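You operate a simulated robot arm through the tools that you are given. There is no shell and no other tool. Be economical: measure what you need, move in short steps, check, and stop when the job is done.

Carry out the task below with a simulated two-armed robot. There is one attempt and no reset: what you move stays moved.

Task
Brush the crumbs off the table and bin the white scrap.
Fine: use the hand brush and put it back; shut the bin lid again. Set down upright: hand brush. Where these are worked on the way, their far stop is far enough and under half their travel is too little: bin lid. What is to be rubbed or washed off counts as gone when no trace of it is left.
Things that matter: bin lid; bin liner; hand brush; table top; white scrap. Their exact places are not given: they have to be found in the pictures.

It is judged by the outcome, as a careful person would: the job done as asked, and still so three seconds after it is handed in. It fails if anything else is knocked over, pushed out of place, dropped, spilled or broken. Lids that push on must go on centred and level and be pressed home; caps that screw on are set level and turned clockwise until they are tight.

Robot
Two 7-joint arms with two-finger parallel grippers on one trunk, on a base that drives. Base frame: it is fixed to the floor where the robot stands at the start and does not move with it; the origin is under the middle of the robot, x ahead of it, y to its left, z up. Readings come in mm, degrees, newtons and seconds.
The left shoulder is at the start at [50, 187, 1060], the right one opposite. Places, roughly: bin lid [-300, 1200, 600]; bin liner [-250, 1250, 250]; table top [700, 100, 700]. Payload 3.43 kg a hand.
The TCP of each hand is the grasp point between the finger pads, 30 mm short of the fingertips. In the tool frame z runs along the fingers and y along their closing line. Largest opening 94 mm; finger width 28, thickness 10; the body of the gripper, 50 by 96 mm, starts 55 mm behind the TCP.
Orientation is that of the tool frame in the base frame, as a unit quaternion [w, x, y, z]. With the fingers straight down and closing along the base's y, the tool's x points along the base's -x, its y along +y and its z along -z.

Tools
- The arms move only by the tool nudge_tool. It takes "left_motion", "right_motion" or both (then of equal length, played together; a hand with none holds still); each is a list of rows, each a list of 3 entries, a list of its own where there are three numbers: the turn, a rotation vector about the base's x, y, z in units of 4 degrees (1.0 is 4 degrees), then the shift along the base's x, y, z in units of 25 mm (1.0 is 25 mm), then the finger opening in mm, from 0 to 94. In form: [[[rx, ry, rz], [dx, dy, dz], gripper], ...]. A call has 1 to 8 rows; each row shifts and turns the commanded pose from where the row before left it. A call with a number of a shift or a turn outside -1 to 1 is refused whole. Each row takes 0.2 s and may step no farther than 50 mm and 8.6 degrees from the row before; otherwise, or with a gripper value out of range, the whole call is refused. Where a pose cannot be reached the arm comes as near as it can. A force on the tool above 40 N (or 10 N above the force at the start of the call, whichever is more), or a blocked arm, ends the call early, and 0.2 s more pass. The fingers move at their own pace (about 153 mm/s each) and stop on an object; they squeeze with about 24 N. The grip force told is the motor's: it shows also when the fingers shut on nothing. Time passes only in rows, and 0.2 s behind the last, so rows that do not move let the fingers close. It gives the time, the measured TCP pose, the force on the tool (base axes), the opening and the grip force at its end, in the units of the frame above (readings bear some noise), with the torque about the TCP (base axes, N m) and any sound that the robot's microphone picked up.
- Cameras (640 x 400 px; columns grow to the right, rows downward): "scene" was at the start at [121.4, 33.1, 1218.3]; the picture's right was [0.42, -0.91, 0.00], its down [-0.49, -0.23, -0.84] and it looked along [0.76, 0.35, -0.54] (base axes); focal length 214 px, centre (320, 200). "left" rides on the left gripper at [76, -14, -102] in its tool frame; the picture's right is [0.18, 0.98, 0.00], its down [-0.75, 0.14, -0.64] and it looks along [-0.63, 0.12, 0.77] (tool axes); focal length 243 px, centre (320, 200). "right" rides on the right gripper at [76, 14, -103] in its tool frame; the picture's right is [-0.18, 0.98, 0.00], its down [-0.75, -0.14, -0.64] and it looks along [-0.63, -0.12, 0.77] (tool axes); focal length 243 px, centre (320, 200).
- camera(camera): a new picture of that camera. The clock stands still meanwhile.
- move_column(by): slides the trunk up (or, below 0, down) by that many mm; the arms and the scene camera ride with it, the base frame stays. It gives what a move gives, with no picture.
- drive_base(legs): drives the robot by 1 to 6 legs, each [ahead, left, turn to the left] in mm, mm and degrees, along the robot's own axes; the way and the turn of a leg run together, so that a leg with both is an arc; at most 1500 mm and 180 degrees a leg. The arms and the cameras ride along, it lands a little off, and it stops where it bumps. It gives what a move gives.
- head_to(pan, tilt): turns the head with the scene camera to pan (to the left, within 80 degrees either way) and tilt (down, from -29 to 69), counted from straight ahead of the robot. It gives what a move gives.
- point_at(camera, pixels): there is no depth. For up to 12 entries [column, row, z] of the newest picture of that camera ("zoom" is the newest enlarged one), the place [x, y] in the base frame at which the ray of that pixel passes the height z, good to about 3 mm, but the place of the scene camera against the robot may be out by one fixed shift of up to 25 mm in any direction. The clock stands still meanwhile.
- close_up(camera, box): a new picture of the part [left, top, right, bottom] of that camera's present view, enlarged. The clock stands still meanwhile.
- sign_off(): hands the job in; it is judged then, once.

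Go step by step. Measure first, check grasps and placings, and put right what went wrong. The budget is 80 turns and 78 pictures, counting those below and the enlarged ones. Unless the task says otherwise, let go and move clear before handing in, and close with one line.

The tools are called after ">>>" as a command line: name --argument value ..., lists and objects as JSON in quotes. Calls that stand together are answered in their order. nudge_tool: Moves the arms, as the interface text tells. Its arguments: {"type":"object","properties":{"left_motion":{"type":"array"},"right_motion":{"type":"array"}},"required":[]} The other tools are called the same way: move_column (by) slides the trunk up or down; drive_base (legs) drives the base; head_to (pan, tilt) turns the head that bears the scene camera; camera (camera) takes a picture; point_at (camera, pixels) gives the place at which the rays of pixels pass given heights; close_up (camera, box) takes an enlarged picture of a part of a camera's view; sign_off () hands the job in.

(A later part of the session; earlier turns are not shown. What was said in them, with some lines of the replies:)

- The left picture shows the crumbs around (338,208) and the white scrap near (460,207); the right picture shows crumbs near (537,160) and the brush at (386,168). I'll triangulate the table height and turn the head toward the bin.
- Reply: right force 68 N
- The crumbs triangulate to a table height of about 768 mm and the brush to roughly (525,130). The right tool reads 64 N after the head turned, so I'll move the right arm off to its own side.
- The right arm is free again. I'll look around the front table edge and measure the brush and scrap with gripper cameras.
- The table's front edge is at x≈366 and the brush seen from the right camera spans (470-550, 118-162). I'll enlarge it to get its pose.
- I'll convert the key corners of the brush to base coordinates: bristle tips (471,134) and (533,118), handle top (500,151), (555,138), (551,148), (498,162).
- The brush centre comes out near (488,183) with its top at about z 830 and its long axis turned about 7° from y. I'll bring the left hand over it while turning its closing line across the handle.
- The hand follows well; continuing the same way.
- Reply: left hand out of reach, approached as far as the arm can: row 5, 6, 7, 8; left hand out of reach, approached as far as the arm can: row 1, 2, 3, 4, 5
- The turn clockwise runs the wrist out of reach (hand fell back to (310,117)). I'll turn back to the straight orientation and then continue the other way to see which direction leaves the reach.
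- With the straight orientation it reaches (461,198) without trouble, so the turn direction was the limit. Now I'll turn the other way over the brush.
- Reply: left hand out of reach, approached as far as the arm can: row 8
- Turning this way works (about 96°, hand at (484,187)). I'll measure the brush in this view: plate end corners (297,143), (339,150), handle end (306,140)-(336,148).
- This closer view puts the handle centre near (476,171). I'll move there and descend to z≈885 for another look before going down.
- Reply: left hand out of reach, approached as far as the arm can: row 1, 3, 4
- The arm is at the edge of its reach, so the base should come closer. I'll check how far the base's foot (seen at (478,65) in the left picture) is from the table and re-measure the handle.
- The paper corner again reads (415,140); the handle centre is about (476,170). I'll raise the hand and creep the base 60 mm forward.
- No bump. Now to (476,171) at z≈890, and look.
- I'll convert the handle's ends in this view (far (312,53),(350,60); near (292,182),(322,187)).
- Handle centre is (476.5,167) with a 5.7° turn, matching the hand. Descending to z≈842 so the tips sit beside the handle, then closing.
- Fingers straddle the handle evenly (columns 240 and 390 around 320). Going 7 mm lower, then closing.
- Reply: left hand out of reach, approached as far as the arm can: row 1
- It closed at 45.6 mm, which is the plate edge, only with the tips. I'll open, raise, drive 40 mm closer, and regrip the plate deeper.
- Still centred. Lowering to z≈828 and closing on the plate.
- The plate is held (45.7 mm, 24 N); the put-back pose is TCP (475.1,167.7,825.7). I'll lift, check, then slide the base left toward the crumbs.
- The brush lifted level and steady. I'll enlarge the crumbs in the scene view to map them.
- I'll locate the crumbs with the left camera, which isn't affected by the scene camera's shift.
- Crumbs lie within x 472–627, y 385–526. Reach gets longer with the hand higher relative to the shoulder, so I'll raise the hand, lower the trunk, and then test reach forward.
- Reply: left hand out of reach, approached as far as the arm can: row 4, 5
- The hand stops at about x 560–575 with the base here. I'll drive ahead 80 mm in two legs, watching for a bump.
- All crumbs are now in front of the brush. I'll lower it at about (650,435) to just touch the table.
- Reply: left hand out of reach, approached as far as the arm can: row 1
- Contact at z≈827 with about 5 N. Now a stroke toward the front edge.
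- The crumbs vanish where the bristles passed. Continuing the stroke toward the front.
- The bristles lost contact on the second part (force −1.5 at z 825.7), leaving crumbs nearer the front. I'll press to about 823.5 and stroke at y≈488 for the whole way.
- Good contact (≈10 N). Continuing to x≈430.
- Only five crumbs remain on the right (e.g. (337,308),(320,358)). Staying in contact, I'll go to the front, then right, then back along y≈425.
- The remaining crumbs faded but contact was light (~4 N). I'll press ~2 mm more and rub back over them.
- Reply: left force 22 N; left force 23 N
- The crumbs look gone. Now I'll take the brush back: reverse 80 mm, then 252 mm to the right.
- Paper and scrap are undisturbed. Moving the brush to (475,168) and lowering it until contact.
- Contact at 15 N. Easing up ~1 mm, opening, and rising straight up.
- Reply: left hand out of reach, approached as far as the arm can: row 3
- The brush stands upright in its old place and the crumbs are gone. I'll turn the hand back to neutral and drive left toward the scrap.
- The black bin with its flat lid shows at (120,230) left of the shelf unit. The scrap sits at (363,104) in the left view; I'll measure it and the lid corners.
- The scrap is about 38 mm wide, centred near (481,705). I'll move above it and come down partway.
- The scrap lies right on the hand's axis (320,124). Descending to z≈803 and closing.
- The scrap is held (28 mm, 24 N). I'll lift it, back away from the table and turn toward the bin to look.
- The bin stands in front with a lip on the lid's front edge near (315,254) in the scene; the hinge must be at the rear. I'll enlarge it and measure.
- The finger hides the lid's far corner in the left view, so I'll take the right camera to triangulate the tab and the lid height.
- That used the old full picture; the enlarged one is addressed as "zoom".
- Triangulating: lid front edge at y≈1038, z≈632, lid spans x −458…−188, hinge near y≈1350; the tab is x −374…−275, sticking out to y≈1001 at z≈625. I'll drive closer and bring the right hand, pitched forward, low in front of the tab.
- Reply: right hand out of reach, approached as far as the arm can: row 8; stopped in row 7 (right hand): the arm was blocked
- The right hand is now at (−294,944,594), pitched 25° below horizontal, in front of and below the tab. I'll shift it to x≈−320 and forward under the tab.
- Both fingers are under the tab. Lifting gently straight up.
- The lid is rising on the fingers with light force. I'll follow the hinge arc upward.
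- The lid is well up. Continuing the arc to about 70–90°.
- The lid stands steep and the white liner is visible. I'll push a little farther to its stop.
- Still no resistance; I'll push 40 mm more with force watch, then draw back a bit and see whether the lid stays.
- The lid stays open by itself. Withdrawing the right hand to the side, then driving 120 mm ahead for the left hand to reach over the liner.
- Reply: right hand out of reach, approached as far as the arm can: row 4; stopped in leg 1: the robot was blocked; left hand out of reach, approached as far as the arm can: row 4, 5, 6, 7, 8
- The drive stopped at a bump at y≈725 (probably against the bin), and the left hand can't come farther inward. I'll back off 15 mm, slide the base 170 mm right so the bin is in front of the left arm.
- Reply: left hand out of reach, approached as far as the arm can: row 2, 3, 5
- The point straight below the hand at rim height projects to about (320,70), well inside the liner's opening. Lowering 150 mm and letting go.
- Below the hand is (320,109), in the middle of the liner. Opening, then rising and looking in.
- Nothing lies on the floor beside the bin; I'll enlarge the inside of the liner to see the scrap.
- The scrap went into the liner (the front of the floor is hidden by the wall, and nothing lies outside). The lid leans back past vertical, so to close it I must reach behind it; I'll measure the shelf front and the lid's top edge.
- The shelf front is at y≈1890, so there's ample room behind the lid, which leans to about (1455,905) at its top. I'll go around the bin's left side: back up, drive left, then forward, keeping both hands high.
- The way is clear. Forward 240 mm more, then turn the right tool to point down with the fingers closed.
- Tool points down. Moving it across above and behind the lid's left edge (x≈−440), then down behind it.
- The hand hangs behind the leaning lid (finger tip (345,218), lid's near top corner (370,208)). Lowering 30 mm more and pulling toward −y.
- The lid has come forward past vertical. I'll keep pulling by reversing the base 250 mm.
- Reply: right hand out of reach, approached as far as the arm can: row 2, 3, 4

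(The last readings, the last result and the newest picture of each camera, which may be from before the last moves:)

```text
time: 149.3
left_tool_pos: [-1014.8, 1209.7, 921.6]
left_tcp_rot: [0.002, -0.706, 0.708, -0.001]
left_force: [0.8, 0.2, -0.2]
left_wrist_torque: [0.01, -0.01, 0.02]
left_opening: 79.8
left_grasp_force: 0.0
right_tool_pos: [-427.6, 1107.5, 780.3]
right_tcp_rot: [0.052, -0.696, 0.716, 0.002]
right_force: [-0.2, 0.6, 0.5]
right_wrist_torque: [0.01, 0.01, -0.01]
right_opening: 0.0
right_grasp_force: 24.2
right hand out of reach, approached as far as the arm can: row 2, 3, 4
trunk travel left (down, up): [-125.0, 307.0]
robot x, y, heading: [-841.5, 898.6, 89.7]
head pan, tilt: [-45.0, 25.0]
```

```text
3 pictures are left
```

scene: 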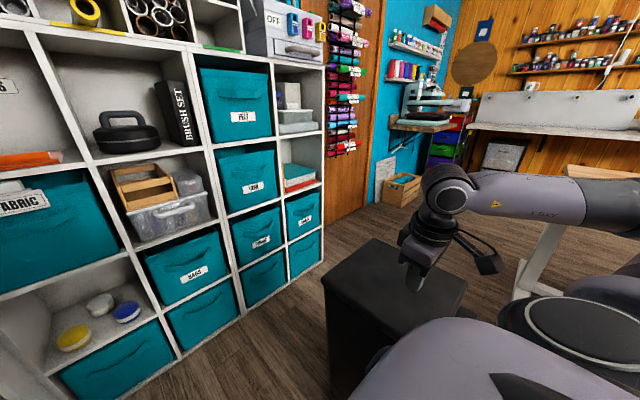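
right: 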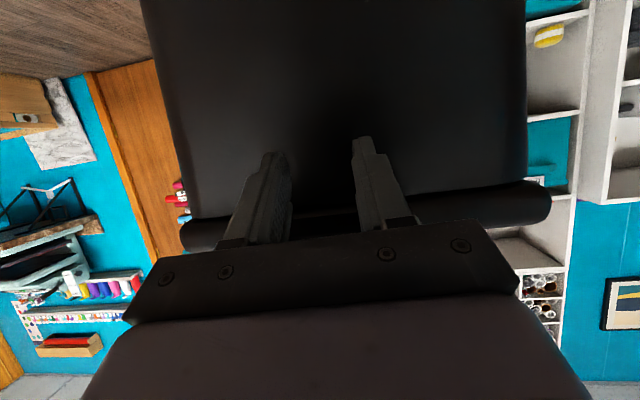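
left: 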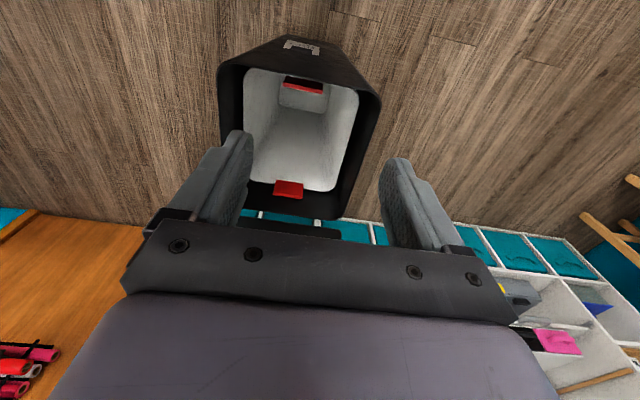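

The lid looks shut (flat top at (330–470,240–320)). To confirm it's home, I'll lower the trunk 95 mm and press lightly on it.

>>> move_column --by -90

>>> nudge_tool --right_motion '[[[0, 0, 0], [0, 0, -0.3], 0], [[0, 0, 0], [0, 0, -0.3], 0], [[0, 0, 0], [0, 0, -0.3], 0], [[0, 0, 0], [0, 0, -0.3], 0], [[0, 0, 0], [0, 0, -0.3], 0], [[0, 0, 0], [0, 0, 0], 0]]'

```text
time: 150.6
left_tool_pos: [-1014.6, 1209.6, 831.6]
left_tcp_rot: [0.001, -0.706, 0.708, 0.0]
left_force: [-0.6, 0.9, -0.1]
left_wrist_torque: [-0.01, 0.02, -0.03]
left_opening: 80.0
left_grasp_force: 0.0
right_tool_pos: [-428.0, 1108.7, 690.9]
right_tcp_rot: [0.052, -0.696, 0.716, 0.002]
right_force: [-0.1, 0.2, -0.8]
right_wrist_torque: [0.0, -0.01, 0.02]
right_opening: 0.1
right_grasp_force: 23.5
trunk travel left (down, up): [-35.0, 397.0]
robot x, y, heading: [-842.6, 899.4, 89.7]
head pan, tilt: [-45.0, 25.0]
```

```text
time: 151.3
left_tool_pos: [-1017.4, 1209.0, 832.1]
left_tcp_rot: [0.003, -0.706, 0.708, -0.002]
left_force: [0.0, -0.1, 0.4]
left_wrist_torque: [0.03, 0.01, -0.03]
left_opening: 79.8
left_grasp_force: 0.0
right_tool_pos: [-425.8, 1111.0, 677.6]
right_tcp_rot: [0.056, -0.695, 0.717, 0.004]
right_force: [-7.0, -7.9, 34.5]
right_wrist_torque: [-0.6, 0.36, -0.03]
right_opening: 0.1
right_grasp_force: 23.7
right hand out of reach, approached as far as the arm can: row 2
trunk travel left (down, up): [-35.0, 397.0]
robot x, y, heading: [-844.3, 896.9, 89.7]
head pan, tilt: [-45.0, 25.0]
stopped in row 3 (right hand): the force on the tool passed its limit at 51 N (the readings are from after the stop); the commanded pose is now the measured one
```

The lid is hard at tip height ≈647 under 35–50 N, i.e. shut. Raising the hand and moving clear, then a final look.

>>> nudge_tool --right_motion '[[[0, 0, 0], [0, 0, 0.5], 0], [[0, 0, 0], [0, 0, 1], 0], [[0, 0, 0], [0, 0, 1], 0], [[0, 0, 0], [0, 0, 1], 0], [[0, 0, 0], [0, 0, 1], 0], [[0, 0, 0], [0, 0, 1], 0], [[0, 0, 0], [0, 0, 1], 0], [[0, 0, 0], [0, 0, 1], 0]]'

>>> drive_base --legs '[[-400, 0, 0]]'

>>> head_to --pan -50 --tilt 25

>>> camera --camera "scene"

```text
time: 153.1
left_tool_pos: [-1014.4, 1210.3, 832.0]
left_tcp_rot: [0.001, -0.706, 0.708, -0.002]
left_force: [0.4, -0.2, -0.3]
left_wrist_torque: [0.01, -0.01, 0.0]
left_opening: 80.1
left_grasp_force: 0.1
right_tool_pos: [-425.1, 1111.7, 862.0]
right_tcp_rot: [0.051, -0.695, 0.717, 0.004]
right_force: [0.0, -0.1, 0.4]
right_wrist_torque: [0.04, 0.0, 0.0]
right_opening: 0.1
right_grasp_force: 24.4
trunk travel left (down, up): [-35.0, 397.0]
robot x, y, heading: [-844.9, 902.4, 89.7]
head pan, tilt: [-45.0, 25.0]
```

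```text
time: 155.6
left_tool_pos: [-1018.2, 820.9, 830.4]
left_tcp_rot: [-0.001, 0.709, -0.705, 0.001]
left_force: [-0.1, -0.6, 0.0]
left_wrist_torque: [0.0, 0.01, -0.02]
left_opening: 80.0
left_grasp_force: 0.2
right_tool_pos: [-426.5, 726.7, 861.5]
right_tcp_rot: [0.053, -0.698, 0.714, 0.003]
right_force: [-0.5, 0.3, 0.3]
right_wrist_torque: [-0.01, -0.03, 0.03]
right_opening: 0.1
right_grasp_force: 24.1
trunk travel left (down, up): [-35.0, 397.0]
robot x, y, heading: [-847.5, 506.8, 90.2]
head pan, tilt: [-45.0, 25.0]
```

```text
time: 156.2
left_tool_pos: [-1017.5, 820.4, 832.1]
left_tcp_rot: [-0.002, 0.709, -0.706, 0.002]
left_force: [0.0, 0.2, -0.9]
left_wrist_torque: [0.03, -0.02, -0.04]
left_opening: 80.0
left_grasp_force: 0.0
right_tool_pos: [-427.2, 727.5, 862.6]
right_tcp_rot: [0.052, -0.698, 0.714, 0.004]
right_force: [-0.2, 0.2, 0.8]
right_wrist_torque: [-0.03, -0.02, 0.01]
right_opening: 0.3
right_grasp_force: 24.2
trunk travel left (down, up): [-35.0, 397.0]
robot x, y, heading: [-842.0, 506.2, 90.2]
head pan, tilt: [-50.0, 25.0]
```

```text
2 pictures are left
```

scene: 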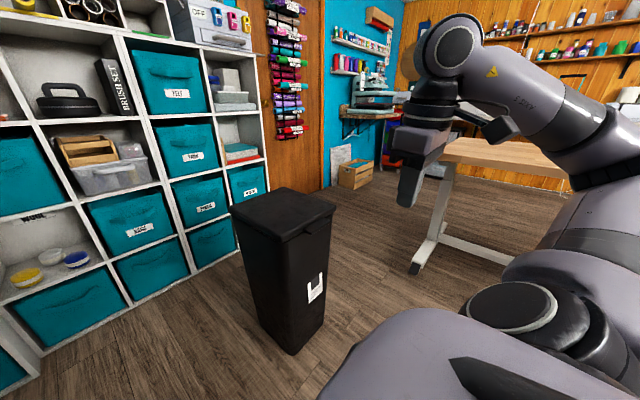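

The lid is shut level on the bin, nothing lies on the floor, and the brush and table were checked clean earlier. Handing in.

>>> sign_off

```text
The job is handed in.
```

The crumbs are brushed off the table and the hand brush is back upright in its place. I dropped the white scrap into the bin liner and shut the lid again. I couldn't see the scrap on the liner floor afterwards because the bin wall hid it, but nothing was lying outside. The robot bumped something once near the bin, probably the bin itself; it was still standing upright in the last picture, though I didn't re-measure its position.
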